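You operate a simulated robot arm through the tools that you are given. There is no shell and no other tool. Be economical: measure what you need, move in short steps, check, and stop when the job is done.

You run a simulated two-armed robot. Do the job below in one go: nothing can be reset, and whatever is moved stays where it is left.

## Task
On the packing top, fold the grey cloth in half.

Only the result counts: the job must be done as asked and must still hold three seconds after the hand-in. Knocking over, shifting, dropping, spilling or breaking anything else fails it. Flat cloth is picked up by pressing the open fingertips on it (5 to 10 N) and closing them slowly along it; thin cloth reads only 2 to 8 mm in the jaws.

## Robot
Two 7-joint arms with two-finger parallel grippers on one trunk, on a base that drives. Base frame: it is fixed to the floor where the robot stands at the start and does not move with it; the origin is under the middle of the robot, x ahead of it, y to its left, z up. Units: mm, degrees, N and s.
The left shoulder is at the start at [70, 134, 901], the right one opposite. Places, roughly: packing top [500, -200, 600]. Payload 1.57 kg a hand.
The tool frame of a hand sits at the grasp point between the pads (the TCP): z along the fingers, y along the line on which they close. The tips reach 30 mm beyond it. The gripper opens to 80 mm. The fingers are 17 mm wide and 12 mm thick; the gripper's body (40 by 82 mm) begins 80 mm behind the TCP.
Orientation is told as [roll, pitch, yaw] about the base's x, y, z axes, in that order, counted from this pose: with the fingers straight down and closing along the base's y, the tool's x points along the base's -x, its y along +y and its z along -z.

## Interface
- The arms move only by the tool jog_arm. It takes "left_moves", "right_moves" or both (then of equal length, played together; a hand with none holds still); each is one flat list of numbers, 7 for each row, row after row: the shift along the tool's x, y, z in cm, then the turn, a rotation vector about the tool's x, y, z in degrees, then the gripper command, from -1 (shut) to 1 (fully open), values between in proportion. In form: [tx, ty, tz, wx, wy, wz, claw, tx, ty, tz, wx, wy, wz, claw, ...]. A call has 1 to 20 rows; each row shifts and turns the commanded pose from where the row before left it, along the tool's axes as they then stand. Each row takes 0.2 s and may step no farther than 50 mm and 8.6 degrees from the row before; otherwise, or with a gripper value out of range, the whole call is refused. Where a pose cannot be reached the arm comes as near as it can. A force on the tool above 40 N (or 10 N above the force at the start of the call, whichever is more), or a blocked arm, ends the call early, and 0.2 s more pass. Each finger travels about 153 mm/s and halts on what it meets, pressing with about 27 N; the grip force reading is that of the motor and also rises with nothing between the fingers. The clock runs only during rows and for 0.2 s after the last one: add rows that do not move to give the fingers time. The reply holds the time, the measured pose of the TCP, the force on the tool along the base axes, the opening and the grip force, in the units named above and with some noise.
- Cameras (640 x 400 px; columns grow to the right, rows downward): "scene" is now at [132.3, 16.4, 1121.5]; the picture's right is [0.18, -0.98, 0.00], its down [-0.65, -0.12, -0.75] and it looks along [0.74, 0.13, -0.66] (base axes); focal length 268 px, centre (320, 200). "left" rides on the left gripper at [72, 7, -122] in its tool frame; the picture's right is [-0.09, 1.00, 0.00], its down [-0.84, -0.08, -0.54] and it looks along [-0.54, -0.05, 0.84] (tool axes); focal length 238 px, centre (320, 200). "right" rides on the right gripper at [72, -7, -122] in its tool frame; the picture's right is [0.09, 1.00, 0.00], its down [-0.84, 0.08, -0.54] and it looks along [-0.54, 0.05, 0.84] (tool axes); focal length 238 px, centre (320, 200). There is no depth. A picture from a camera that has moved, and an enlarged one, comes with that camera's place and axes in the base frame and with its lens.
- grab_frame(camera): a new picture of that camera. The clock stands still meanwhile.
- slide_trunk(by): slides the trunk up (or, below 0, down) by that many mm; the arms and the scene camera ride with it, the base frame stays. It gives what a move gives, with no picture.
- drive_base(legs): drives the robot by 1 to 6 legs, each [ahead, left, turn to the left] in mm, mm and degrees, along the robot's own axes; the way and the turn of a leg run together, so that a leg with both is an arc; at most 1500 mm and 180 degrees a leg. The arms and the cameras ride along, it lands a little off, and it stops where it bumps. It gives what a move gives.
- pan_tilt(pan, tilt): turns the head with the scene camera to pan (to the left, within 86 degrees either way) and tilt (down, from -29 to 69), counted from straight ahead of the robot. It gives what a move gives.
- inspect(camera, box): a new picture of the part [left, top, right, bottom] of that camera's present view, enlarged. The clock stands still meanwhile.
- finish_job(): hands the job in; it is judged then, once.

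Go step by step. Nothing tells you exact positions but the pictures and the camera data: compare them with the known pose of the tool, close in by small moves and look again before you grip or let go. The budget is 120 turns and 100 pictures, counting those below and the enlarged ones. Unless the task says otherwise, let go and move clear before handing in, and close with one line.

The tools are called after "Emit:" as a command line: name --argument value ..., lists and objects as JSON in quotes. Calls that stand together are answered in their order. jog_arm: Moves the arms, as the interface text tells. Its arguments: {"type":"object","properties":{"left_moves":{"type":"array","items":{"type":"number"}},"right_moves":{"type":"array","items":{"type":"number"}}},"required":[]} The other tools are called the same way: slide_trunk (by) slides the trunk up or down; drive_base (legs) drives the base; pan_tilt (pan, tilt) turns the head that bears the scene camera; grab_frame (camera) takes a picture; inspect (camera, box) takes an enlarged picture of a part of a camera's view; finish_job () hands the job in.

At the start:

```text
time: 0.0
left_position: [515.6, 215.3, 790.2]
left_ee_rot: [0.0, 0.1, 0.1]
left_wrist_force: [-0.3, -0.7, -0.2]
left_grip_width: 79.9
left_grasp_force: 0.0
right_position: [453.1, -151.1, 753.6]
right_ee_rot: [0.0, 0.0, 0.0]
right_wrist_force: [-0.1, -0.3, -0.3]
right_grip_width: 80.1
right_grasp_force: 0.2
trunk travel left (down, up): [-475.0, 465.0]
robot x, y, heading: [-0.7, -2.5, 0.2]
head pan, tilt: [10.1, 41.5]
```

scene: 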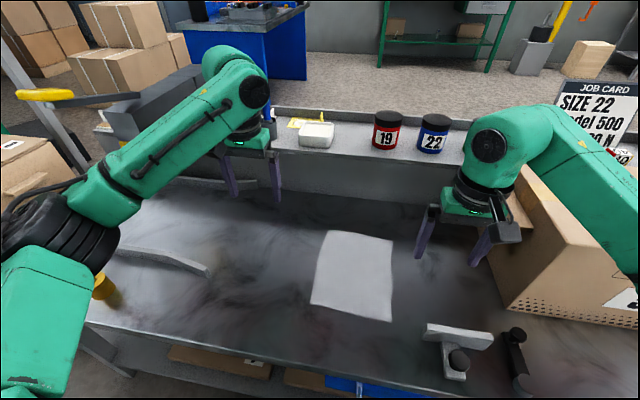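
right: 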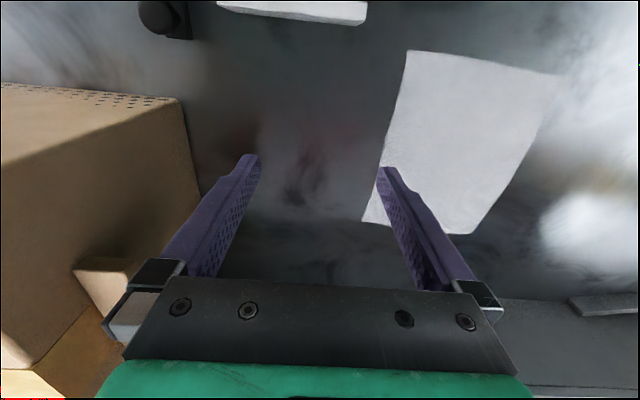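
left: 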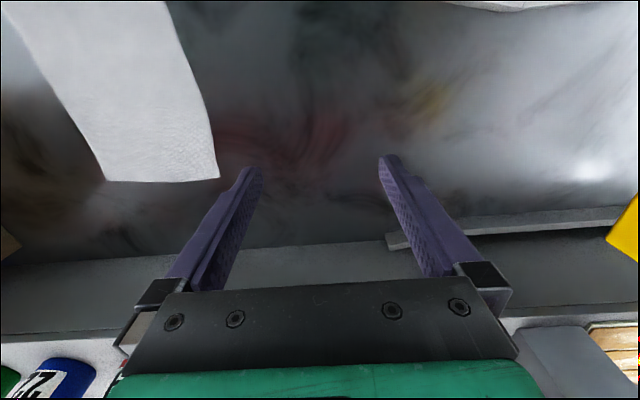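

The cloth lies at about x 384–590, y −80…75, and comparing the two views puts the top near z ≈ 615. I plan to fold the far edge toward the robot with both hands, so I'm first bringing them above the far corners.

Emit:
jog_arm --left_moves '[-0.89, -3, 1.4, 0, 0, 0, 0, -0.89, -3, 1.4, 0, 0, 0, -0.25, -0.89, -3, 1.4, 0, 0, 0, -0.25, -0.89, -3, 1.4, 0, 0, 0, -0.25, -0.89, -3, 1.4, 0, 0, 0, -0.25, 0, 0, 0, 0, 0, 0, -0.25]' --right_moves '[-2.14, 1.72, 0.67, 0, 0, 0, 0, -2.14, 1.72, 0.67, 0, 0, 0, -0.25, -2.14, 1.72, 0.67, 0, 0, 0, -0.25, -2.14, 1.72, 0.67, 0, 0, 0, -0.25, -2.14, 1.72, 0.67, 0, 0, 0, -0.25, 0, 0, 0, 0, 0, 0, -0.25]'

Emit:
grab_frame --camera "scene"

Emit:
grab_frame --camera "right"

Emit:
grab_frame --camera "left"

```text
time: 1.4
left_position: [558.1, 66.0, 720.3]
left_ee_rot: [0.0, 0.0, 0.1]
left_wrist_force: [-0.4, -0.4, 0.0]
left_grip_width: 30.3
left_grasp_force: 0.0
right_position: [562.7, -64.2, 720.4]
right_ee_rot: [0.0, 0.1, 0.3]
right_wrist_force: [-0.3, -0.1, -0.1]
right_grip_width: 30.0
right_grasp_force: 0.1
trunk travel left (down, up): [-475.0, 465.0]
robot x, y, heading: [0.8, 1.0, 0.1]
head pan, tilt: [10.1, 41.5]
```

```text
96 pictures are left
camera scene: at [132.0, 16.4, 1121.5], right [0.18, -0.98, 0.0], down [-0.65, -0.12, -0.75], along [0.74, 0.13, -0.66], focal length 268 px, centre (320, 200)
```

scene: 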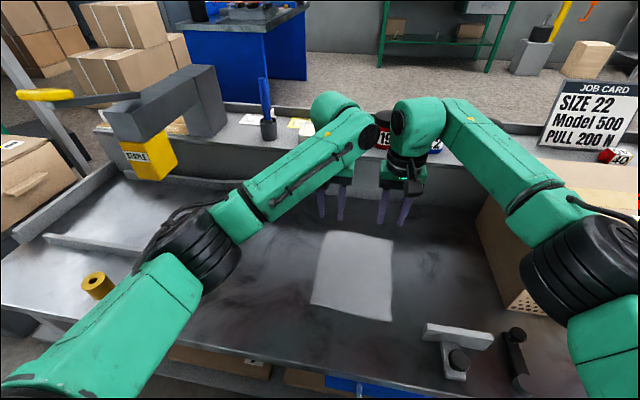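

```text
95 pictures are left
camera right: at [489.2, -72.4, 843.6], right [-0.09, 1.0, 0.0], down [0.84, 0.08, 0.54], along [0.54, 0.05, -0.84], focal length 238 px, centre (320, 200)
```

right: 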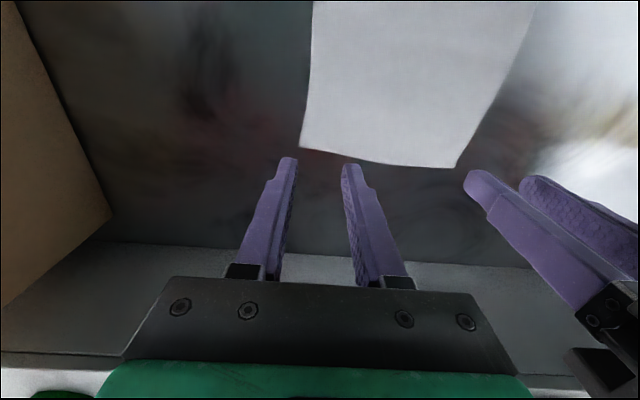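

```text
94 pictures are left
camera left: at [486.3, 71.8, 841.0], right [0.09, 1.0, 0.0], down [0.84, -0.08, 0.54], along [0.54, -0.05, -0.84], focal length 238 px, centre (320, 200)
```

left: 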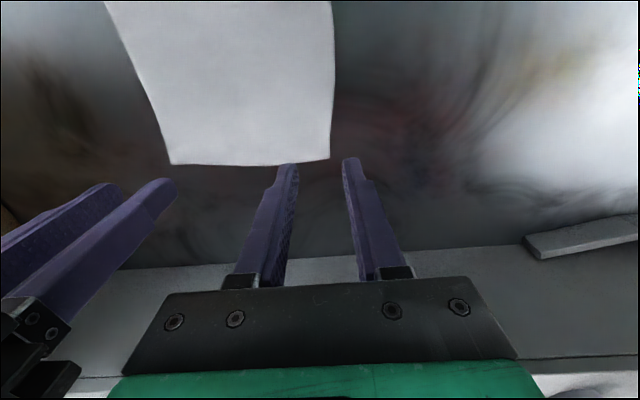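

The two wrist cameras triangulate the far edge to about x 570–580, y −83…74, at z ≈ 620. I'm lowering both hands to just above the cloth, a little inside the corners, and then looking again.

Emit:
jog_arm --left_moves '[-0.35, -0.7, 1.8, 0, 0, 0, -0.25, -0.35, -0.8, 1.8, 0, 0, 0, -0.25, 0, 0, 1.6, 0, 0, 0, -0.25, 0, 0, 0, 0, 0, 0, -0.25]' --right_moves '[0, 0.2, 1.8, 0, 0, 0, -0.25, 0, 0.2, 1.8, 0, 0, 0, -0.25, 0, 0, 1.6, 0, 0, 0, -0.25, 0, 0, 0, 0, 0, 0, -0.25]'

Emit:
grab_frame --camera "right"

Emit:
grab_frame --camera "left"

```text
time: 2.4
left_position: [565.2, 50.0, 668.1]
left_ee_rot: [0.0, 0.0, 0.2]
left_wrist_force: [-0.1, -0.3, 0.2]
left_grip_width: 30.3
left_grasp_force: 0.1
right_position: [561.6, -61.3, 667.8]
right_ee_rot: [0.0, 0.0, 0.0]
right_wrist_force: [-0.8, 0.6, -0.6]
right_grip_width: 29.9
right_grasp_force: 0.1
trunk travel left (down, up): [-475.0, 465.0]
robot x, y, heading: [-2.9, -1.6, -0.0]
head pan, tilt: [10.1, 41.5]
```

```text
93 pictures are left
camera right: at [488.4, -68.8, 790.5], right [-0.09, 1.0, 0.0], down [0.84, 0.08, 0.54], along [0.54, 0.05, -0.84], focal length 238 px, centre (320, 200)
```

right: 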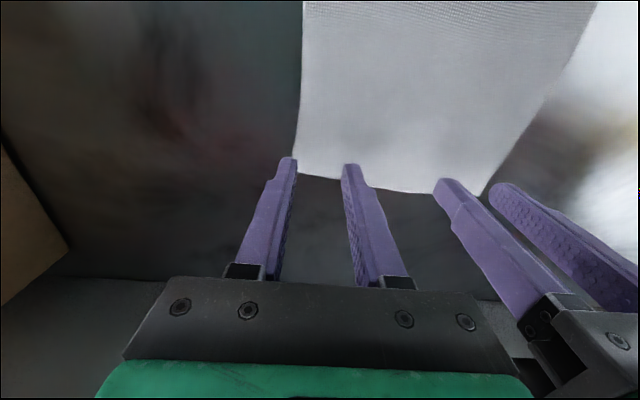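

```text
92 pictures are left
camera left: at [493.2, 55.4, 788.8], right [0.09, 1.0, 0.0], down [0.84, -0.08, 0.54], along [0.54, -0.05, -0.84], focal length 238 px, centre (320, 200)
```

left: 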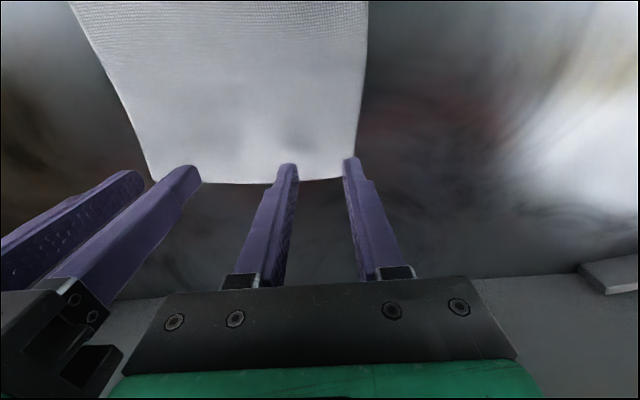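

The outer fingers are still at the cloth's border, so I'm shifting both hands inward, narrowing the jaws to 20 mm, and feeling downward.

Emit:
jog_arm --left_moves '[0.6, -0.7, 0, 0, 0, 0, -0.5, 0, 0, 0.4, 0, 0, 0, -0.5, 0, 0, 0.3, 0, 0, 0, -0.5, 0, 0, 0, 0, 0, 0, -0.5]' --right_moves '[0.65, 0.35, 0, 0, 0, 0, -0.5, 0, 0, 0.4, 0, 0, 0, -0.5, 0, 0, 0.3, 0, 0, 0, -0.5, 0, 0, 0, 0, 0, 0, -0.5]'

Emit:
grab_frame --camera "right"

Emit:
grab_frame --camera "left"

```text
time: 3.4
left_position: [561.1, 43.6, 659.5]
left_ee_rot: [0.0, 0.1, 0.0]
left_wrist_force: [0.5, 0.1, -0.1]
left_grip_width: 19.7
left_grasp_force: 0.0
right_position: [553.2, -57.8, 661.4]
right_ee_rot: [-0.1, 0.0, -0.1]
right_wrist_force: [0.4, 1.1, -0.6]
right_grip_width: 19.8
right_grasp_force: 0.0
trunk travel left (down, up): [-475.0, 465.0]
robot x, y, heading: [-3.3, -2.0, 0.1]
head pan, tilt: [10.1, 41.5]
```

```text
91 pictures are left
camera right: at [481.6, -65.3, 783.8], right [-0.09, 1.0, 0.0], down [0.84, 0.08, 0.54], along [0.54, 0.05, -0.84], focal length 238 px, centre (320, 200)
```

right: 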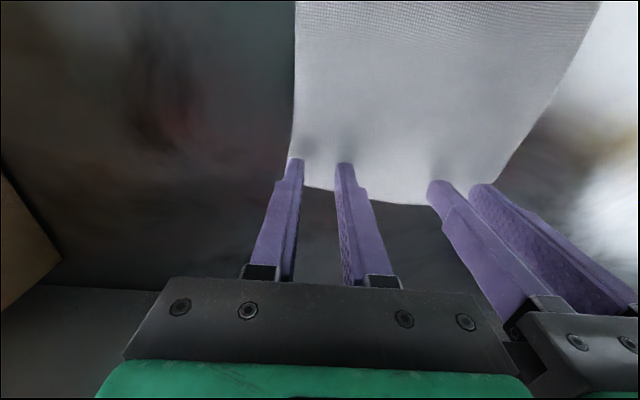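

```text
90 pictures are left
camera left: at [488.5, 49.3, 781.8], right [0.09, 1.0, 0.0], down [0.84, -0.08, 0.54], along [0.54, -0.05, -0.84], focal length 238 px, centre (320, 200)
```

left: 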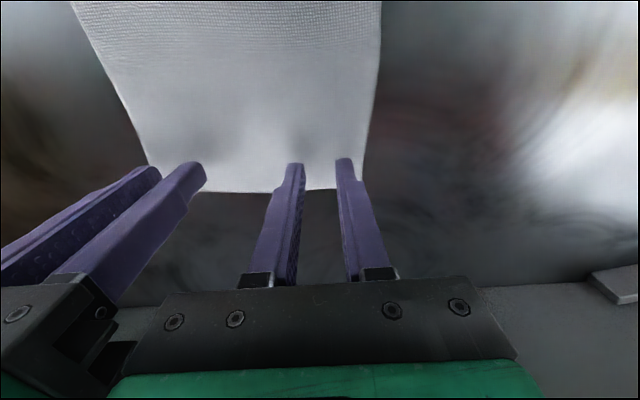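

The fingers are now nicely inside the edge and the contact shadows are closing in. I'm continuing down in small steps and nudging the right hand slightly inward.

Emit:
jog_arm --left_moves '[0, 0, 0.3, 0, 0, 0, -0.5, 0, 0, 0.3, 0, 0, 0, -0.5, 0, 0, 0, 0, 0, 0, -0.5]' --right_moves '[0, 0.4, 0.3, 0, 0, 0, -0.5, 0, 0, 0.3, 0, 0, 0, -0.5, 0, 0, 0, 0, 0, 0, -0.5]'

Emit:
grab_frame --camera "right"

```text
time: 4.2
left_position: [560.2, 41.9, 654.2]
left_ee_rot: [0.0, 0.0, 0.1]
left_wrist_force: [0.0, -0.6, 0.0]
left_grip_width: 19.9
left_grasp_force: 0.1
right_position: [553.3, -53.9, 654.7]
right_ee_rot: [0.0, 0.0, 0.0]
right_wrist_force: [-1.0, -0.9, 0.1]
right_grip_width: 20.0
right_grasp_force: 0.1
trunk travel left (down, up): [-475.0, 465.0]
robot x, y, heading: [0.8, -3.1, 0.2]
head pan, tilt: [10.1, 41.5]
```

```text
89 pictures are left
camera right: at [481.4, -61.1, 777.9], right [-0.09, 1.0, 0.0], down [0.84, 0.08, 0.54], along [0.54, 0.05, -0.84], focal length 238 px, centre (320, 200)
```

right: 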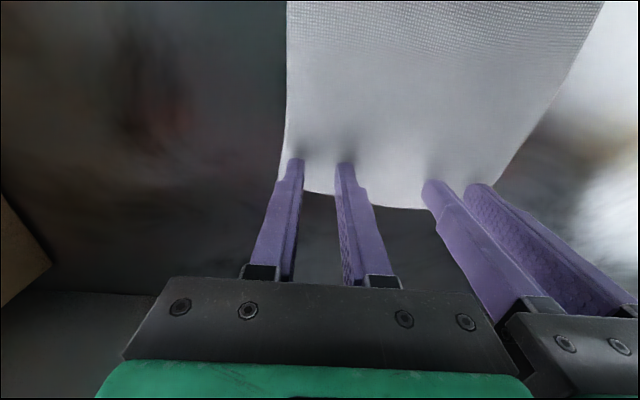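

No contact yet, so I keep going down.

Emit:
jog_arm --left_moves '[0, 0, 0.25, 0, 0, 0, -0.5, 0, 0, 0.25, 0, 0, 0, -0.5, 0, 0, 0, 0, 0, 0, -0.5]' --right_moves '[0, 0, 0.25, 0, 0, 0, -0.5, 0, 0, 0.25, 0, 0, 0, -0.5, 0, 0, 0, 0, 0, 0, -0.5]'

```text
time: 5.0
left_position: [559.4, 44.0, 650.2]
left_ee_rot: [0.0, -0.1, 0.1]
left_wrist_force: [1.1, -0.4, 2.6]
left_grip_width: 20.1
left_grasp_force: 0.1
right_position: [552.0, -53.9, 651.2]
right_ee_rot: [0.0, -0.2, 0.1]
right_wrist_force: [0.9, 0.8, 4.3]
right_grip_width: 19.9
right_grasp_force: 0.0
trunk travel left (down, up): [-475.0, 465.0]
robot x, y, heading: [-1.3, -1.4, 0.1]
head pan, tilt: [10.1, 41.5]
```

Both hands have touched at about z 650. I'm pressing a touch more to reach 5–10 N.

Emit:
jog_arm --left_moves '[0, 0, 0.15, 0, 0, 0, -0.5, 0, 0, 0, 0, 0, 0, -0.5]' --right_moves '[0, 0, 0.12, 0, 0, 0, -0.5, 0, 0, 0, 0, 0, 0, -0.5]'

Emit:
grab_frame --camera "right"

Emit:
grab_frame --camera "left"

```text
time: 5.6
left_position: [560.4, 43.4, 651.1]
left_ee_rot: [-0.1, -0.3, 0.0]
left_wrist_force: [1.8, 0.7, 11.9]
left_grip_width: 19.9
left_grasp_force: 0.0
right_position: [552.3, -53.8, 652.2]
right_ee_rot: [0.0, -0.1, -0.1]
right_wrist_force: [2.6, 1.2, 10.4]
right_grip_width: 19.7
right_grasp_force: 0.1
trunk travel left (down, up): [-475.0, 465.0]
robot x, y, heading: [3.4, 0.1, -0.0]
head pan, tilt: [10.1, 41.5]
```

```text
88 pictures are left
camera right: at [479.0, -61.5, 773.9], right [-0.09, 1.0, 0.0], down [0.83, 0.08, 0.55], along [0.54, 0.05, -0.84], focal length 238 px, centre (320, 200)
```

right: 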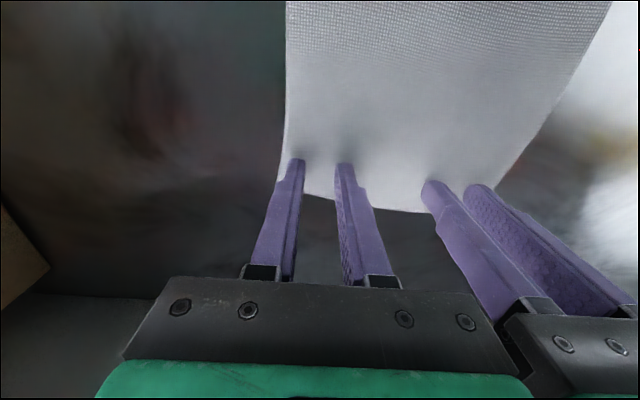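

```text
87 pictures are left
camera left: at [486.4, 49.3, 772.2], right [0.09, 1.0, 0.0], down [0.83, -0.08, 0.55], along [0.54, -0.05, -0.84], focal length 238 px, centre (320, 200)
```

left: 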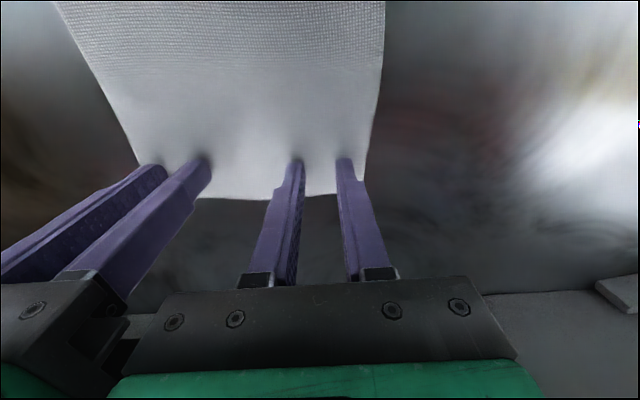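

The press reads about 10–12 N, so I'm easing off a hair and closing slowly.

Emit:
jog_arm --left_moves '[0, 0, -0.05, 0, 0, 0, -0.5, 0, 0, 0, 0, 0, 0, -0.55, 0, 0, 0, 0, 0, 0, -0.6, 0, 0, 0, 0, 0, 0, -0.65, 0, 0, 0, 0, 0, 0, -0.7, 0, 0, 0, 0, 0, 0, -0.75, 0, 0, 0, 0, 0, 0, -0.8, 0, 0, 0, 0, 0, 0, -0.85, 0, 0, 0, 0, 0, 0, -0.9, 0, 0, 0, 0, 0, 0, -0.95, 0, 0, 0, 0, 0, 0, -1, 0, 0, 0, 0, 0, 0, -1]' --right_moves '[0, 0, -0.03, 0, 0, 0, -0.5, 0, 0, 0, 0, 0, 0, -0.55, 0, 0, 0, 0, 0, 0, -0.6, 0, 0, 0, 0, 0, 0, -0.65, 0, 0, 0, 0, 0, 0, -0.7, 0, 0, 0, 0, 0, 0, -0.75, 0, 0, 0, 0, 0, 0, -0.8, 0, 0, 0, 0, 0, 0, -0.85, 0, 0, 0, 0, 0, 0, -0.9, 0, 0, 0, 0, 0, 0, -0.95, 0, 0, 0, 0, 0, 0, -1, 0, 0, 0, 0, 0, 0, -1]'

Emit:
grab_frame --camera "right"

Emit:
grab_frame --camera "left"

```text
time: 8.2
left_position: [559.0, 43.8, 649.6]
left_ee_rot: [0.0, -0.2, 0.2]
left_wrist_force: [0.5, 1.3, 15.5]
left_grip_width: 1.9
left_grasp_force: 23.2
right_position: [552.0, -53.9, 650.9]
right_ee_rot: [0.0, -0.2, 0.0]
right_wrist_force: [-0.5, -1.1, 6.2]
right_grip_width: 0.0
right_grasp_force: 20.9
trunk travel left (down, up): [-475.0, 465.0]
robot x, y, heading: [-0.8, -1.1, -0.2]
head pan, tilt: [10.1, 41.5]
```

```text
86 pictures are left
camera right: at [478.5, -61.8, 774.0], right [-0.09, 1.0, 0.0], down [0.83, 0.08, 0.54], along [0.54, 0.05, -0.84], focal length 238 px, centre (320, 200)
```

right: 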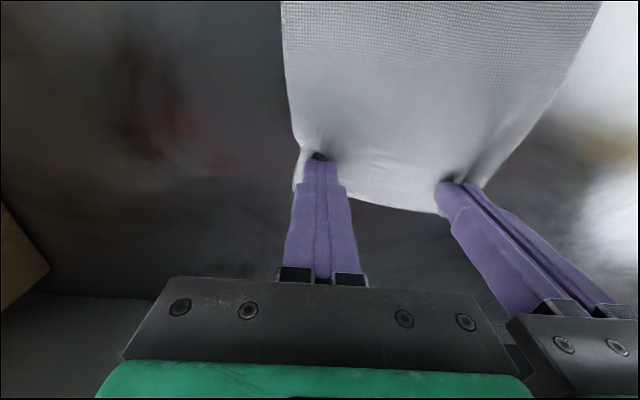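

```text
85 pictures are left
camera left: at [486.2, 49.4, 772.3], right [0.09, 1.0, 0.0], down [0.84, -0.08, 0.54], along [0.54, -0.05, -0.84], focal length 238 px, centre (320, 200)
```

left: 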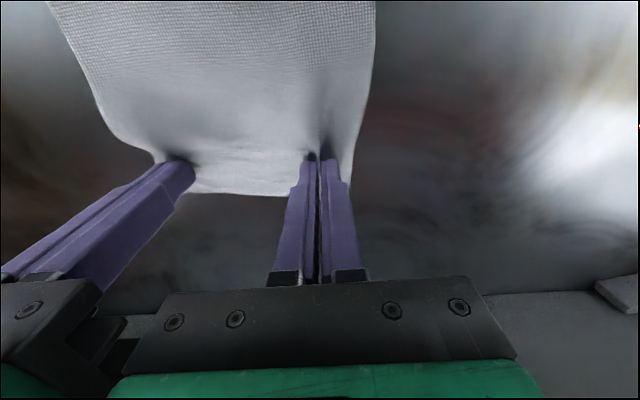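

The left jaw holds cloth at about 2 mm, but the right reads 0, so it slipped. I'm reopening the right hand and closing again with a slightly firmer press.

Emit:
jog_arm --right_moves '[0, 0, -0.2, 0, 0, 0, -0.6, 0, 0, 0, 0, 0, 0, -0.4, 0, 0, 0.2, 0, 0, 0, -0.4, 0, 0, 0.05, 0, 0, 0, -0.4, 0, 0, 0, 0, 0, 0, -0.4]'

Emit:
grab_frame --camera "right"

```text
time: 9.4
left_position: [559.3, 42.8, 650.1]
left_ee_rot: [0.0, -0.3, 0.1]
left_wrist_force: [0.5, 2.0, 15.9]
left_grip_width: 1.8
left_grasp_force: 23.2
right_position: [550.7, -52.9, 651.7]
right_ee_rot: [0.0, -0.3, 0.0]
right_wrist_force: [-0.8, -0.2, 8.4]
right_grip_width: 24.2
right_grasp_force: 0.2
trunk travel left (down, up): [-475.0, 465.0]
robot x, y, heading: [0.9, 0.4, -0.2]
head pan, tilt: [10.1, 41.5]
```

```text
84 pictures are left
camera right: at [478.5, -61.2, 773.9], right [-0.09, 1.0, 0.0], down [0.83, 0.08, 0.55], along [0.54, 0.05, -0.84], focal length 238 px, centre (320, 200)
```

right: 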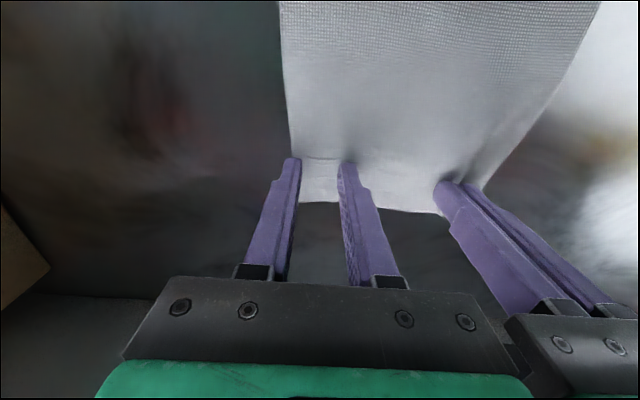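

The outer right finger sits right on the cloth's side edge. I'm lifting slightly, shifting inward 5 mm with the jaw a bit narrower, and pressing again.

Emit:
jog_arm --right_moves '[0, 0, -0.5, 0, 0, 0, -0.5, 0, 0.5, 0, 0, 0, 0, -0.5, 0, 0, 0.35, 0, 0, 0, -0.5, 0, 0, 0.15, 0, 0, 0, -0.5, 0, 0, 0.03, 0, 0, 0, -0.5, 0, 0, 0, 0, 0, 0, -0.5]'

Emit:
grab_frame --camera "right"

```text
time: 10.8
left_position: [558.3, 45.9, 651.9]
left_ee_rot: [0.1, 0.0, 0.3]
left_wrist_force: [1.6, -4.6, 33.6]
left_grip_width: 1.7
left_grasp_force: 23.2
right_position: [549.8, -50.2, 651.0]
right_ee_rot: [0.2, -0.4, 0.0]
right_wrist_force: [-0.3, -0.2, -0.2]
right_grip_width: 20.0
right_grasp_force: 0.2
trunk travel left (down, up): [-475.0, 465.0]
robot x, y, heading: [1.2, -3.0, -0.3]
head pan, tilt: [10.1, 41.5]
```

```text
83 pictures are left
camera right: at [478.0, -57.8, 774.1], right [-0.09, 1.0, 0.0], down [0.83, 0.07, 0.55], along [0.55, 0.05, -0.84], focal length 238 px, centre (320, 200)
```

right: 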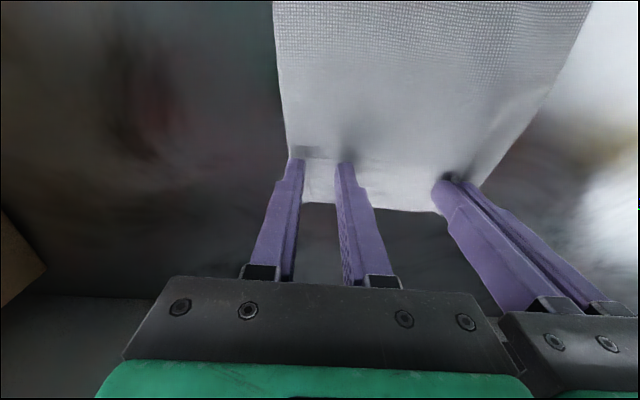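

The two gripper bodies seem to be touching: the left force jumped while the right dropped to zero. I'm backing the right off, then leaning the left hand outward about its fingertips, since it already holds the cloth.

Emit:
jog_arm --right_moves '[0, -0.3, -0.5, 0, 0, 0, -0.5, 0, 0, 0, 0, 0, 0, -0.5, 0, 0, 0, 0, 0, 0, -0.5, 0, 0, 0, 0, 0, 0, -0.5, 0, 0, 0, 0, 0, 0, -0.5]' --left_moves '[0, 0, 0, 0, 0, 0, -1, 0, 0, -0.3, 0, 0, 0, -1, 0, 0.36, 0, 7, 0, 0, -1, 0, 0.36, 0, 7, 0, 0, -1, 0, 0, 0, 0, 0, 0, -1]'

Emit:
grab_frame --camera "left"

Emit:
grab_frame --camera "right"

```text
time: 12.0
left_position: [560.9, 49.8, 652.7]
left_ee_rot: [-14.1, -0.3, 0.1]
left_wrist_force: [-0.9, -1.8, 11.7]
left_grip_width: 1.5
left_grasp_force: 23.3
right_position: [552.3, -51.8, 653.6]
right_ee_rot: [0.0, -0.1, 0.0]
right_wrist_force: [0.4, -0.9, -0.3]
right_grip_width: 19.9
right_grasp_force: 0.0
trunk travel left (down, up): [-475.0, 465.0]
robot x, y, heading: [3.1, 1.1, -0.0]
head pan, tilt: [10.1, 41.5]
```

```text
82 pictures are left
camera left: at [487.3, 85.1, 768.9], right [0.09, 0.97, -0.24], down [0.83, 0.06, 0.55], along [0.54, -0.25, -0.8], focal length 238 px, centre (320, 200)
```

left: 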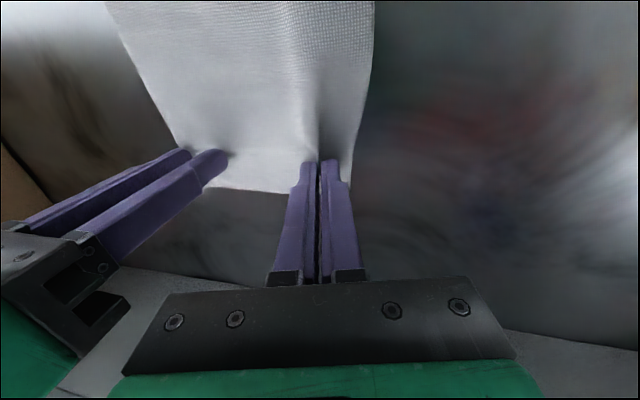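

```text
81 pictures are left
camera right: at [479.9, -58.9, 776.3], right [-0.09, 1.0, 0.0], down [0.84, 0.08, 0.54], along [0.54, 0.05, -0.84], focal length 238 px, centre (320, 200)
```

right: 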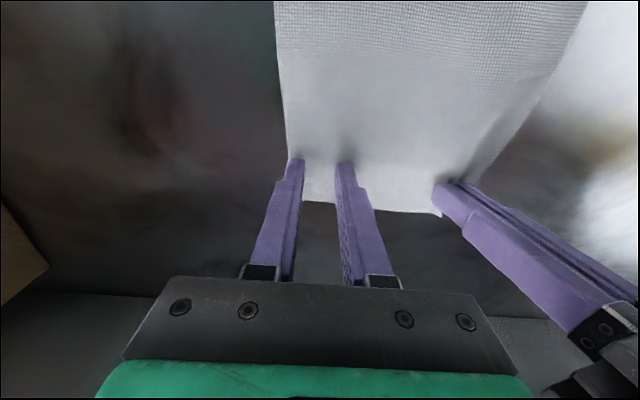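

There's room now. I'm moving the right hand inward 6 mm, pressing, and relaxing the left press a bit.

Emit:
jog_arm --right_moves '[0, 0.6, 0, 0, 0, 0, -0.5, 0, 0, 0.2, 0, 0, 0, -0.5, 0, 0, 0.15, 0, 0, 0, -0.5, 0, 0, 0.1, 0, 0, 0, -0.5, 0, 0, 0, 0, 0, 0, -0.5]' --left_moves '[0, 0, -0.2, 0, 0, 0, -1, 0, 0, 0, 0, 0, 0, -1, 0, 0, 0, 0, 0, 0, -1, 0, 0, 0, 0, 0, 0, -1, 0, 0, 0, 0, 0, 0, -1]'

Emit:
grab_frame --camera "right"

```text
time: 13.2
left_position: [560.1, 51.4, 654.7]
left_ee_rot: [-14.0, -0.1, 0.1]
left_wrist_force: [0.1, 0.3, 0.3]
left_grip_width: 1.7
left_grasp_force: 23.6
right_position: [553.2, -44.6, 651.3]
right_ee_rot: [0.0, -0.2, 0.0]
right_wrist_force: [0.7, -1.7, 16.7]
right_grip_width: 20.4
right_grasp_force: 0.2
trunk travel left (down, up): [-475.0, 465.0]
robot x, y, heading: [2.2, 0.9, -0.1]
head pan, tilt: [10.1, 41.5]
```

```text
80 pictures are left
camera right: at [479.7, -52.4, 773.8], right [-0.09, 1.0, 0.0], down [0.83, 0.08, 0.55], along [0.54, 0.05, -0.84], focal length 238 px, centre (320, 200)
```

right: 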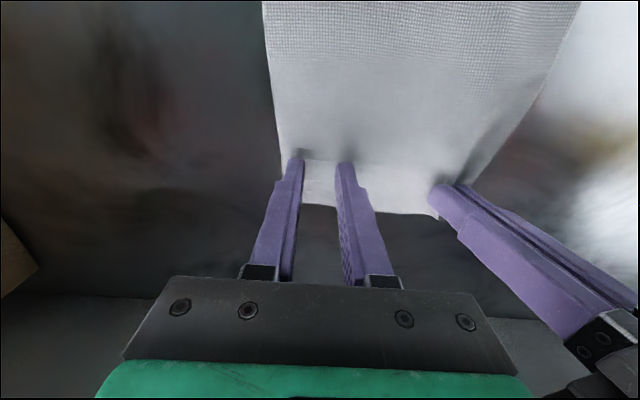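

Good placement, but the press is a bit high. I'm easing it off and closing slowly.

Emit:
jog_arm --right_moves '[0, 0, -0.06, 0, 0, 0, -0.5, 0, 0, 0, 0, 0, 0, -0.55, 0, 0, 0, 0, 0, 0, -0.6, 0, 0, 0, 0, 0, 0, -0.65, 0, 0, 0, 0, 0, 0, -0.7, 0, 0, 0, 0, 0, 0, -0.75, 0, 0, 0, 0, 0, 0, -0.8, 0, 0, 0, 0, 0, 0, -0.85, 0, 0, 0, 0, 0, 0, -0.9, 0, 0, 0, 0, 0, 0, -0.95, 0, 0, 0, 0, 0, 0, -1, 0, 0, 0, 0, 0, 0, -1]'

Emit:
grab_frame --camera "right"

```text
time: 15.8
left_position: [560.0, 50.4, 654.7]
left_ee_rot: [-13.9, -0.1, 0.2]
left_wrist_force: [-0.1, -1.2, -0.6]
left_grip_width: 1.5
left_grasp_force: 23.4
right_position: [552.0, -46.0, 650.7]
right_ee_rot: [-0.1, -0.2, 0.0]
right_wrist_force: [-0.5, -0.3, 17.2]
right_grip_width: 0.8
right_grasp_force: 22.9
trunk travel left (down, up): [-475.0, 465.0]
robot x, y, heading: [2.8, 1.4, 0.3]
head pan, tilt: [10.1, 41.5]
```

```text
79 pictures are left
camera right: at [479.4, -53.1, 773.9], right [-0.09, 1.0, 0.0], down [0.84, 0.08, 0.54], along [0.54, 0.05, -0.84], focal length 238 px, centre (320, 200)
```

right: 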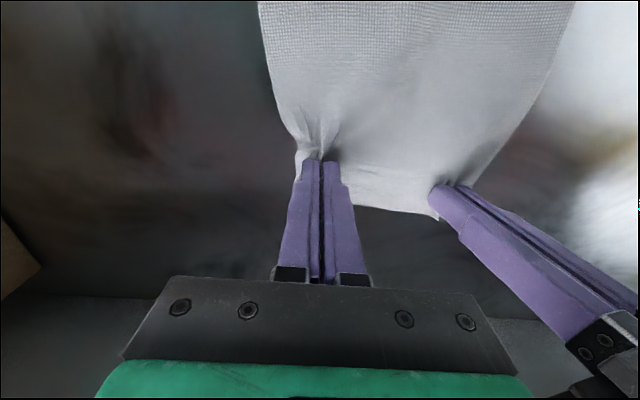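

Both jaws seem to hold some cloth now. I'm lifting both 30 mm to check the grip.

Emit:
jog_arm --left_moves '[0, -0.24, -0.97, 0, 0, 0, -1, 0, -0.24, -0.97, 0, 0, 0, -1, 0, -0.24, -0.97, 0, 0, 0, -1]' --right_moves '[0, 0, -1, 0, 0, 0, -1, 0, 0, -1, 0, 0, 0, -1, 0, 0, -1, 0, 0, 0, -1]'

Emit:
grab_frame --camera "right"

Emit:
grab_frame --camera "left"

Emit:
inspect --camera "scene" --box '[260, 150, 460, 340]'

```text
time: 16.6
left_position: [559.7, 51.3, 683.7]
left_ee_rot: [-14.0, 0.0, 0.1]
left_wrist_force: [-0.1, -0.4, -0.9]
left_grip_width: 1.9
left_grasp_force: 23.4
right_position: [553.9, -44.7, 679.0]
right_ee_rot: [0.0, 0.0, -0.1]
right_wrist_force: [-0.3, 1.4, 0.3]
right_grip_width: 0.9
right_grasp_force: 23.1
trunk travel left (down, up): [-475.0, 465.0]
robot x, y, heading: [0.3, -3.2, 0.0]
head pan, tilt: [10.1, 41.5]
```

```text
78 pictures are left
camera right: at [482.0, -52.4, 802.0], right [-0.09, 1.0, 0.0], down [0.84, 0.08, 0.54], along [0.54, 0.05, -0.84], focal length 238 px, centre (320, 200)
```

right: 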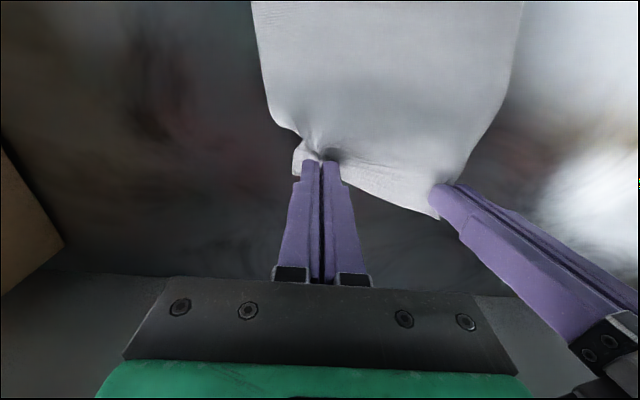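

```text
77 pictures are left
camera left: at [488.4, 86.4, 799.6], right [0.09, 0.97, -0.24], down [0.84, 0.06, 0.54], along [0.54, -0.25, -0.8], focal length 238 px, centre (320, 200)
```

left: 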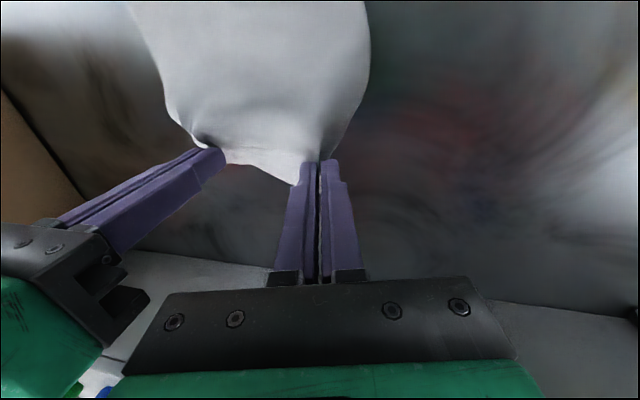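

```text
2.11 times, centred on (360, 245) of scene
camera zoom: at [132.2, 16.4, 1121.4], right [0.18, -0.98, 0.0], down [-0.65, -0.12, -0.75], along [0.74, 0.13, -0.66], focal length 563 px, centre (236, 105)
```

zoom: 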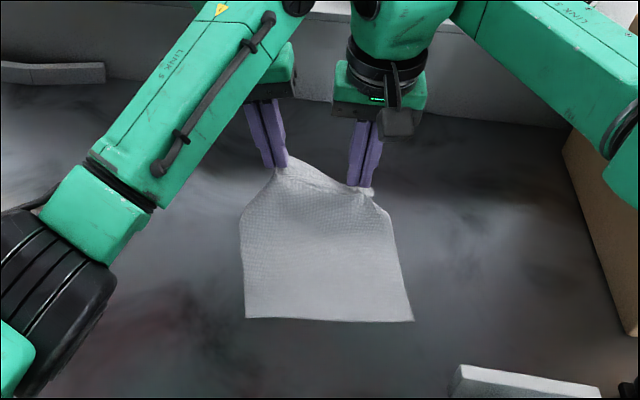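

The cloth is held by both hands, but its near edge seems to have swung a bit. I'm taking a closer look to get the near edge exactly before folding.

Emit:
inspect --camera "scene" --box '[300, 220, 440, 320]'

Emit:
grab_frame --camera "scene"

```text
4.00 times, centred on (370, 270) of scene
camera zoom: at [132.2, 16.4, 1121.4], right [0.18, -0.98, 0.0], down [-0.65, -0.12, -0.75], along [0.74, 0.13, -0.66], focal length 1070 px, centre (120, -80)
```

zoom: 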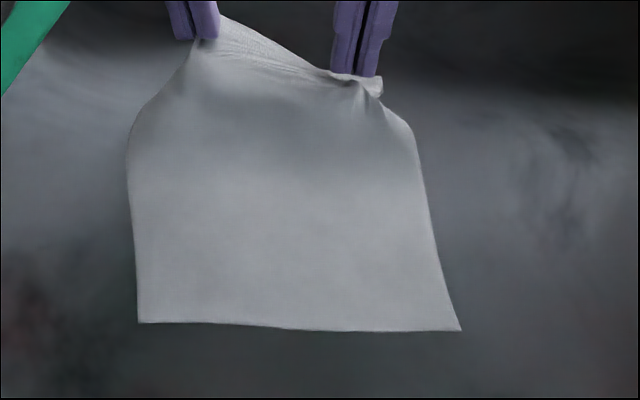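

```text
74 pictures are left
camera scene: at [132.2, 16.4, 1121.4], right [0.18, -0.98, 0.0], down [-0.65, -0.12, -0.75], along [0.74, 0.13, -0.66], focal length 268 px, centre (320, 200)
```

scene: 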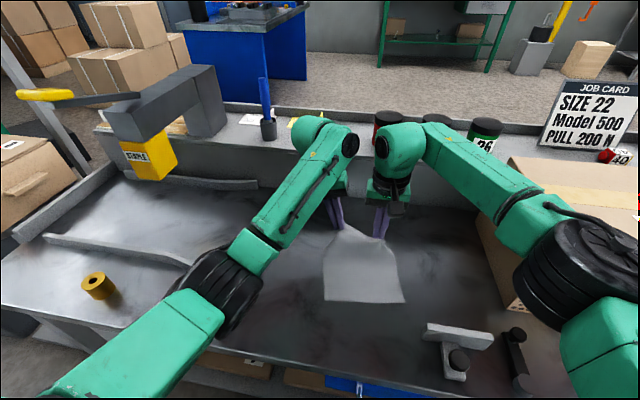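

The near edge runs from about (396, 53) to (421, −104), so the cloth has turned roughly 9°. I'm carrying the held edge up over the fold line at x ≈ 504 first, then checking before I lower it.

Emit:
jog_arm --left_moves '[0.68, -0.286, -0.753, 0, 0, 0, -1, 0.68, -0.286, -0.753, 0, 0, 0, -1, 1.02, -0.356, -0.839, 0, 0, 0, -1, 1.02, -0.356, -0.839, 0, 0, 0, -1, 1.156, -0.278, -0.446, 0, 0, 0, -1, 1.156, -0.278, -0.446, 0, 0, 0, -1, 1.224, -0.118, 0.235, 0, 0, 0, -1, 1.224, -0.118, 0.235, 0, 0, 0, -1]' --right_moves '[0.57, -0.105, -1.1, 0, 0, 0, -1, 0.57, -0.105, -1.1, 0, 0, 0, -1, 0.855, -0.158, -0.9, 0, 0, 0, -1, 0.855, -0.158, -0.9, 0, 0, 0, -1, 0.97, -0.179, -0.5, 0, 0, 0, -1, 0.97, -0.179, -0.5, 0, 0, 0, -1, 1.026, -0.189, 0.2, 0, 0, 0, -1, 1.026, -0.189, 0.2, 0, 0, 0, -1]'

Emit:
inspect --camera "scene" --box '[270, 190, 450, 320]'

Emit:
grab_frame --camera "right"

```text
time: 18.4
left_position: [478.6, 37.8, 723.6]
left_ee_rot: [-14.0, 0.0, 0.2]
left_wrist_force: [0.9, -0.4, 0.0]
left_grip_width: 1.9
left_grasp_force: 23.1
right_position: [484.5, -57.8, 725.2]
right_ee_rot: [0.1, 0.0, 0.0]
right_wrist_force: [-0.7, 0.7, 0.0]
right_grip_width: 0.7
right_grasp_force: 22.9
trunk travel left (down, up): [-475.0, 465.0]
robot x, y, heading: [0.2, -1.7, 0.1]
head pan, tilt: [10.1, 41.5]
```

```text
3.08 times, centred on (360, 255) of scene
camera zoom: at [131.9, 16.3, 1121.5], right [0.18, -0.98, 0.0], down [-0.65, -0.12, -0.75], along [0.74, 0.13, -0.66], focal length 823 px, centre (197, 31)
```

zoom: 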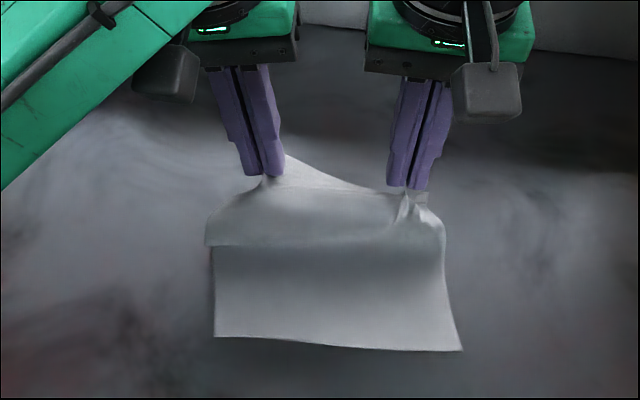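

```text
72 pictures are left
camera right: at [412.1, -65.9, 848.6], right [-0.09, 1.0, 0.0], down [0.84, 0.08, 0.54], along [0.54, 0.05, -0.84], focal length 238 px, centre (320, 200)
```

right: 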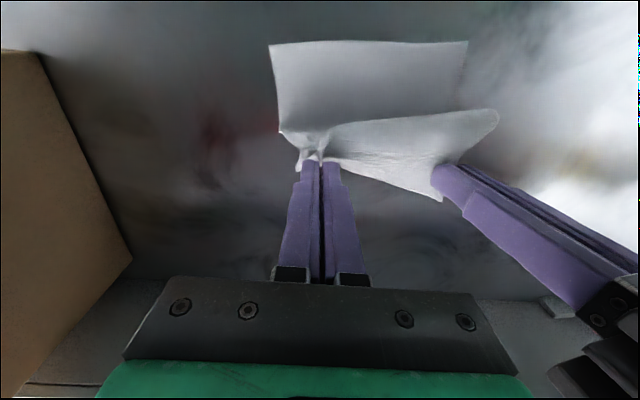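

The near half hasn't moved and the flap is going over cleanly. I'm continuing down toward the near edge.

Emit:
jog_arm --left_moves '[1.224, 0.064, 0.963, 0, 0, 0, -1, 1.224, 0.064, 0.963, 0, 0, 0, -1, 0.952, 0.174, 1.245, 0, 0, 0, -1, 0.952, 0.174, 1.245, 0, 0, 0, -1, 0.544, 0.144, 0.891, 0, 0, 0, -1, 0.544, 0.144, 0.891, 0, 0, 0, -1, 0, 0, 0, 0, 0, 0, -1]' --right_moves '[1.026, -0.189, 0.95, 0, 0, 0, -1, 1.026, -0.189, 0.95, 0, 0, 0, -1, 0.798, -0.147, 1.25, 0, 0, 0, -1, 0.798, -0.147, 1.25, 0, 0, 0, -1, 0.456, -0.084, 0.9, 0, 0, 0, -1, 0.456, -0.084, 0.9, 0, 0, 0, -1, 0, 0, 0, 0, 0, 0, -1]'

Emit:
inspect --camera "scene" --box '[270, 190, 450, 320]'

Emit:
grab_frame --camera "right"

Emit:
grab_frame --camera "left"

```text
time: 20.0
left_position: [425.9, 32.1, 663.0]
left_ee_rot: [-14.0, 0.0, 0.2]
left_wrist_force: [0.1, -0.9, 0.4]
left_grip_width: 1.8
left_grasp_force: 23.4
right_position: [439.5, -66.6, 663.8]
right_ee_rot: [0.0, -0.1, 0.0]
right_wrist_force: [-0.7, 1.5, 0.2]
right_grip_width: 1.0
right_grasp_force: 22.9
trunk travel left (down, up): [-475.0, 465.0]
robot x, y, heading: [-1.1, -3.3, -0.2]
head pan, tilt: [10.1, 41.5]
```

```text
3.08 times, centred on (360, 255) of scene
camera zoom: at [132.3, 16.4, 1121.5], right [0.18, -0.98, 0.0], down [-0.65, -0.12, -0.75], along [0.74, 0.13, -0.66], focal length 823 px, centre (197, 31)
```

zoom: 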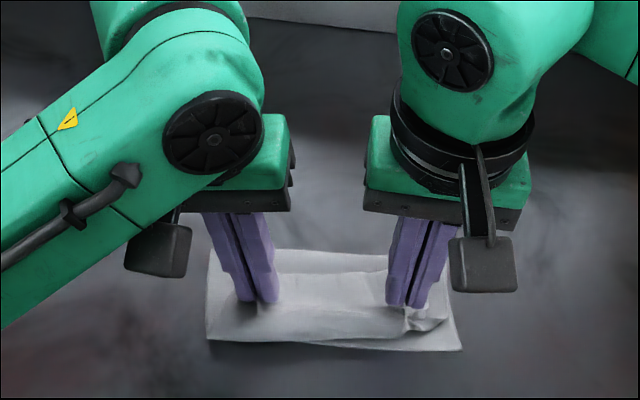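

```text
70 pictures are left
camera right: at [366.6, -74.7, 786.7], right [-0.09, 1.0, 0.0], down [0.84, 0.08, 0.54], along [0.54, 0.05, -0.84], focal length 238 px, centre (320, 200)
```

right: 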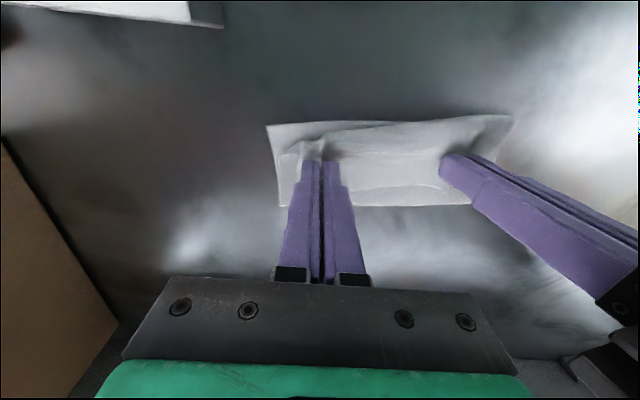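

```text
69 pictures are left
camera left: at [353.7, 67.1, 778.3], right [0.09, 0.97, -0.24], down [0.84, 0.06, 0.54], along [0.54, -0.25, -0.8], focal length 238 px, centre (320, 200)
```

left: 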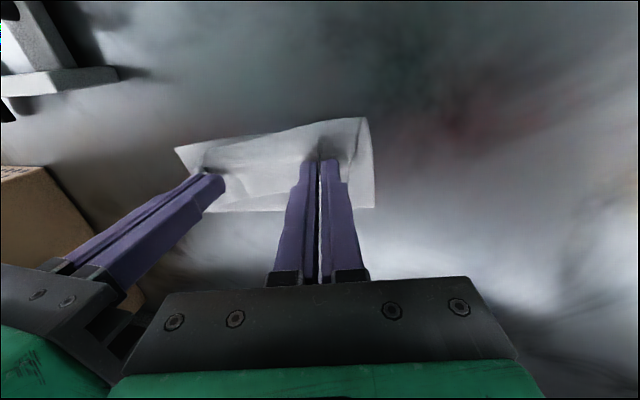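

The flap is nearly aligned. I'm stretching the right side outward slightly and lowering both hands close to the cloth underneath.

Emit:
jog_arm --left_moves '[-0.3, 0.194, 0.04, 0, 0, 0, -1, 0, 0.194, 0.68, 0, 0, 0, -1, 0, 0, 0, 0, 0, 0, -1]' --right_moves '[0.3, -0.8, 0, 0, 0, 0, -1, 0, 0, 0.8, 0, 0, 0, -1, 0, 0, 0, 0, 0, 0, -1]'

Emit:
inspect --camera "scene" --box '[310, 230, 440, 320]'

```text
time: 20.8
left_position: [429.5, 33.0, 653.6]
left_ee_rot: [-14.1, 0.0, 0.0]
left_wrist_force: [0.9, -2.0, 2.0]
left_grip_width: 1.6
left_grasp_force: 23.8
right_position: [435.9, -75.5, 655.3]
right_ee_rot: [0.0, 0.0, 0.0]
right_wrist_force: [0.4, 1.6, 0.1]
right_grip_width: 0.4
right_grasp_force: 22.6
trunk travel left (down, up): [-475.0, 465.0]
robot x, y, heading: [2.0, 1.7, 0.2]
head pan, tilt: [10.1, 41.5]
```

```text
4.44 times, centred on (375, 275) of scene
camera zoom: at [132.0, 16.3, 1121.5], right [0.18, -0.98, 0.0], down [-0.65, -0.12, -0.75], along [0.74, 0.13, -0.66], focal length 1189 px, centre (76, -133)
```

zoom: 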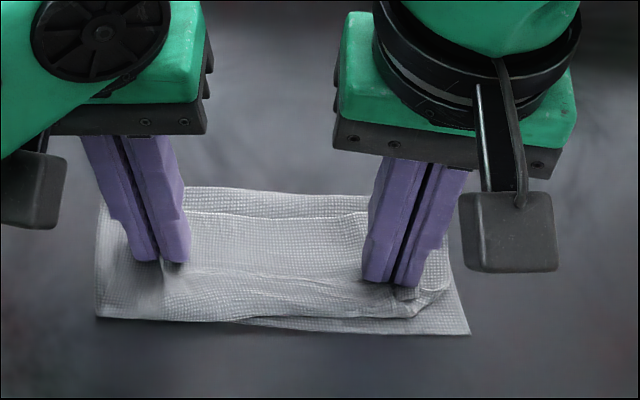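

The left side lines up and the right corner is drawn in by the gather. I'm lightly touching down and opening slowly, so the fingers spread the gathers.

Emit:
jog_arm --left_moves '[0, 0, 0, 0, 0, 0, -0.9, 0, 0, 0, 0, 0, 0, -0.8, 0, 0, 0, 0, 0, 0, -0.7, 0, 0, 0, 0, 0, 0, -0.6, 0, 0, 0, 0, 0, 0, -0.5]' --right_moves '[0, 0, 0.2, 0, 0, 0, -0.9, 0, 0, 0, 0, 0, 0, -0.8, 0, 0, 0, 0, 0, 0, -0.7, 0, 0, 0, 0, 0, 0, -0.6, 0, 0, 0, 0, 0, 0, -0.5]'

Emit:
inspect --camera "scene" --box '[310, 230, 440, 320]'

```text
time: 22.0
left_position: [427.9, 32.1, 655.9]
left_ee_rot: [-14.1, -0.2, 0.1]
left_wrist_force: [2.1, -2.4, 14.7]
left_grip_width: 15.0
left_grasp_force: 0.1
right_position: [435.2, -74.0, 653.7]
right_ee_rot: [0.0, -0.1, 0.1]
right_wrist_force: [-0.6, -0.5, 0.4]
right_grip_width: 19.9
right_grasp_force: 0.0
trunk travel left (down, up): [-475.0, 465.0]
robot x, y, heading: [-1.9, -3.0, 0.2]
head pan, tilt: [10.1, 41.5]
```

```text
4.44 times, centred on (375, 275) of scene
camera zoom: at [130.6, 15.9, 1121.8], right [0.18, -0.98, 0.0], down [-0.65, -0.12, -0.75], along [0.74, 0.13, -0.66], focal length 1189 px, centre (76, -133)
```

zoom: 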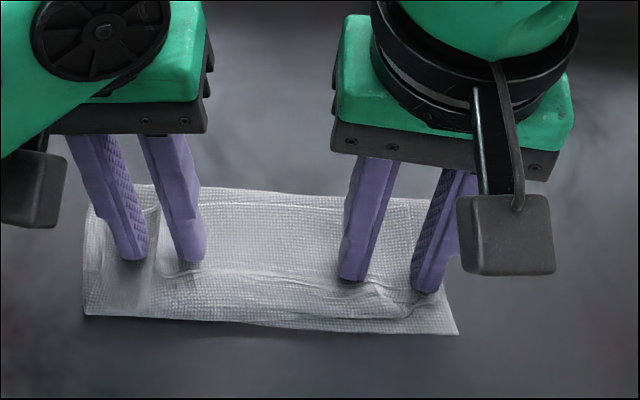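

Both jaws are open. I'm lifting straight up and looking at the result.

Emit:
jog_arm --left_moves '[0, -0.12, -0.485, 0, 0, 0, -0.5, 0, -0.48, -1.94, 0, 0, 0, -0.5, 0, -0.5, -3, 0, 0, 0, -0.5, 0, 0, -4, 0, 0, 0, -0.5, 0, 4.5, -2, 0, 0, 0, -0.5, 0, 4.5, -2, 0, 0, 0, -0.5]' --right_moves '[0, 0, -0.5, 0, 0, 0, -0.5, 0, 0, -2, 0, 0, 0, -0.5, 0, 0, -3, 0, 0, 0, -0.5, 0, 0, -4, 0, 0, 0, -0.5, 0, -4.5, -2, 0, 0, 0, -0.5, 0, -4.5, -2, 0, 0, 0, -0.5]'

Emit:
inspect --camera "scene" --box '[310, 230, 440, 320]'

Emit:
grab_frame --camera "scene"

Emit:
grab_frame --camera "right"

```text
time: 23.4
left_position: [428.2, 142.0, 766.0]
left_ee_rot: [-14.1, 0.1, 0.0]
left_wrist_force: [-0.1, 0.3, -0.4]
left_grip_width: 20.1
left_grasp_force: 0.1
right_position: [435.7, -165.5, 791.6]
right_ee_rot: [0.1, -0.2, -0.1]
right_wrist_force: [0.7, -0.1, 0.6]
right_grip_width: 20.1
right_grasp_force: 0.0
trunk travel left (down, up): [-475.0, 465.0]
robot x, y, heading: [-0.8, 0.0, 0.0]
head pan, tilt: [10.1, 41.5]
```

```text
4.44 times, centred on (375, 275) of scene
camera zoom: at [131.3, 16.5, 1121.6], right [0.18, -0.98, 0.0], down [-0.65, -0.12, -0.75], along [0.74, 0.13, -0.66], focal length 1189 px, centre (76, -133)
```

zoom: 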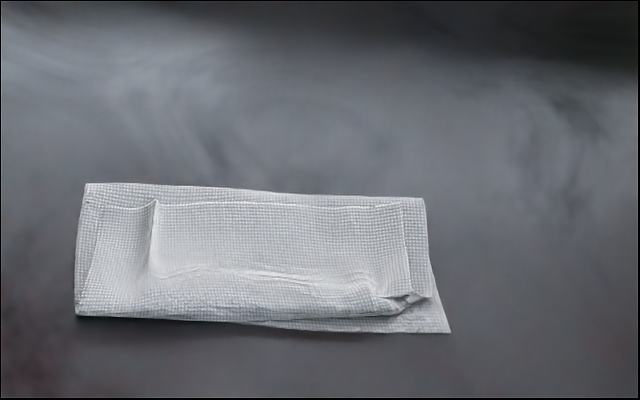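

```text
65 pictures are left
camera scene: at [131.3, 16.5, 1121.6], right [0.18, -0.98, 0.0], down [-0.65, -0.12, -0.75], along [0.74, 0.13, -0.66], focal length 268 px, centre (320, 200)
```

scene: 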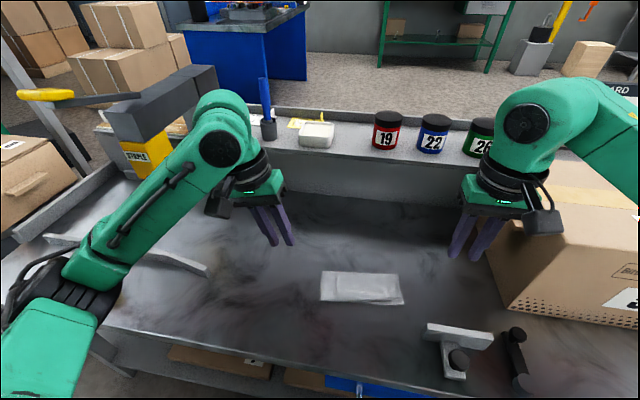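

```text
64 pictures are left
camera right: at [363.2, -173.5, 913.6], right [-0.09, 1.0, 0.0], down [0.84, 0.08, 0.54], along [0.54, 0.05, -0.84], focal length 238 px, centre (320, 200)
```

right: 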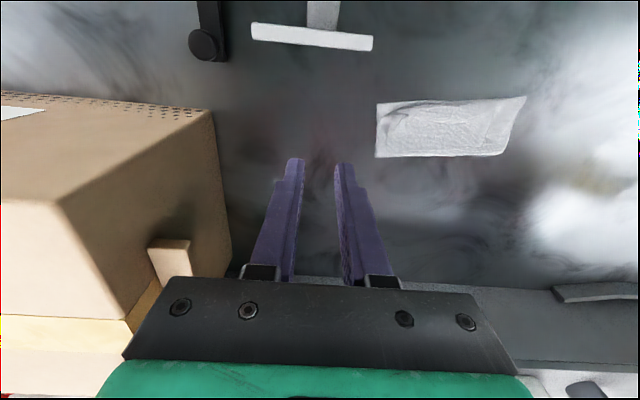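

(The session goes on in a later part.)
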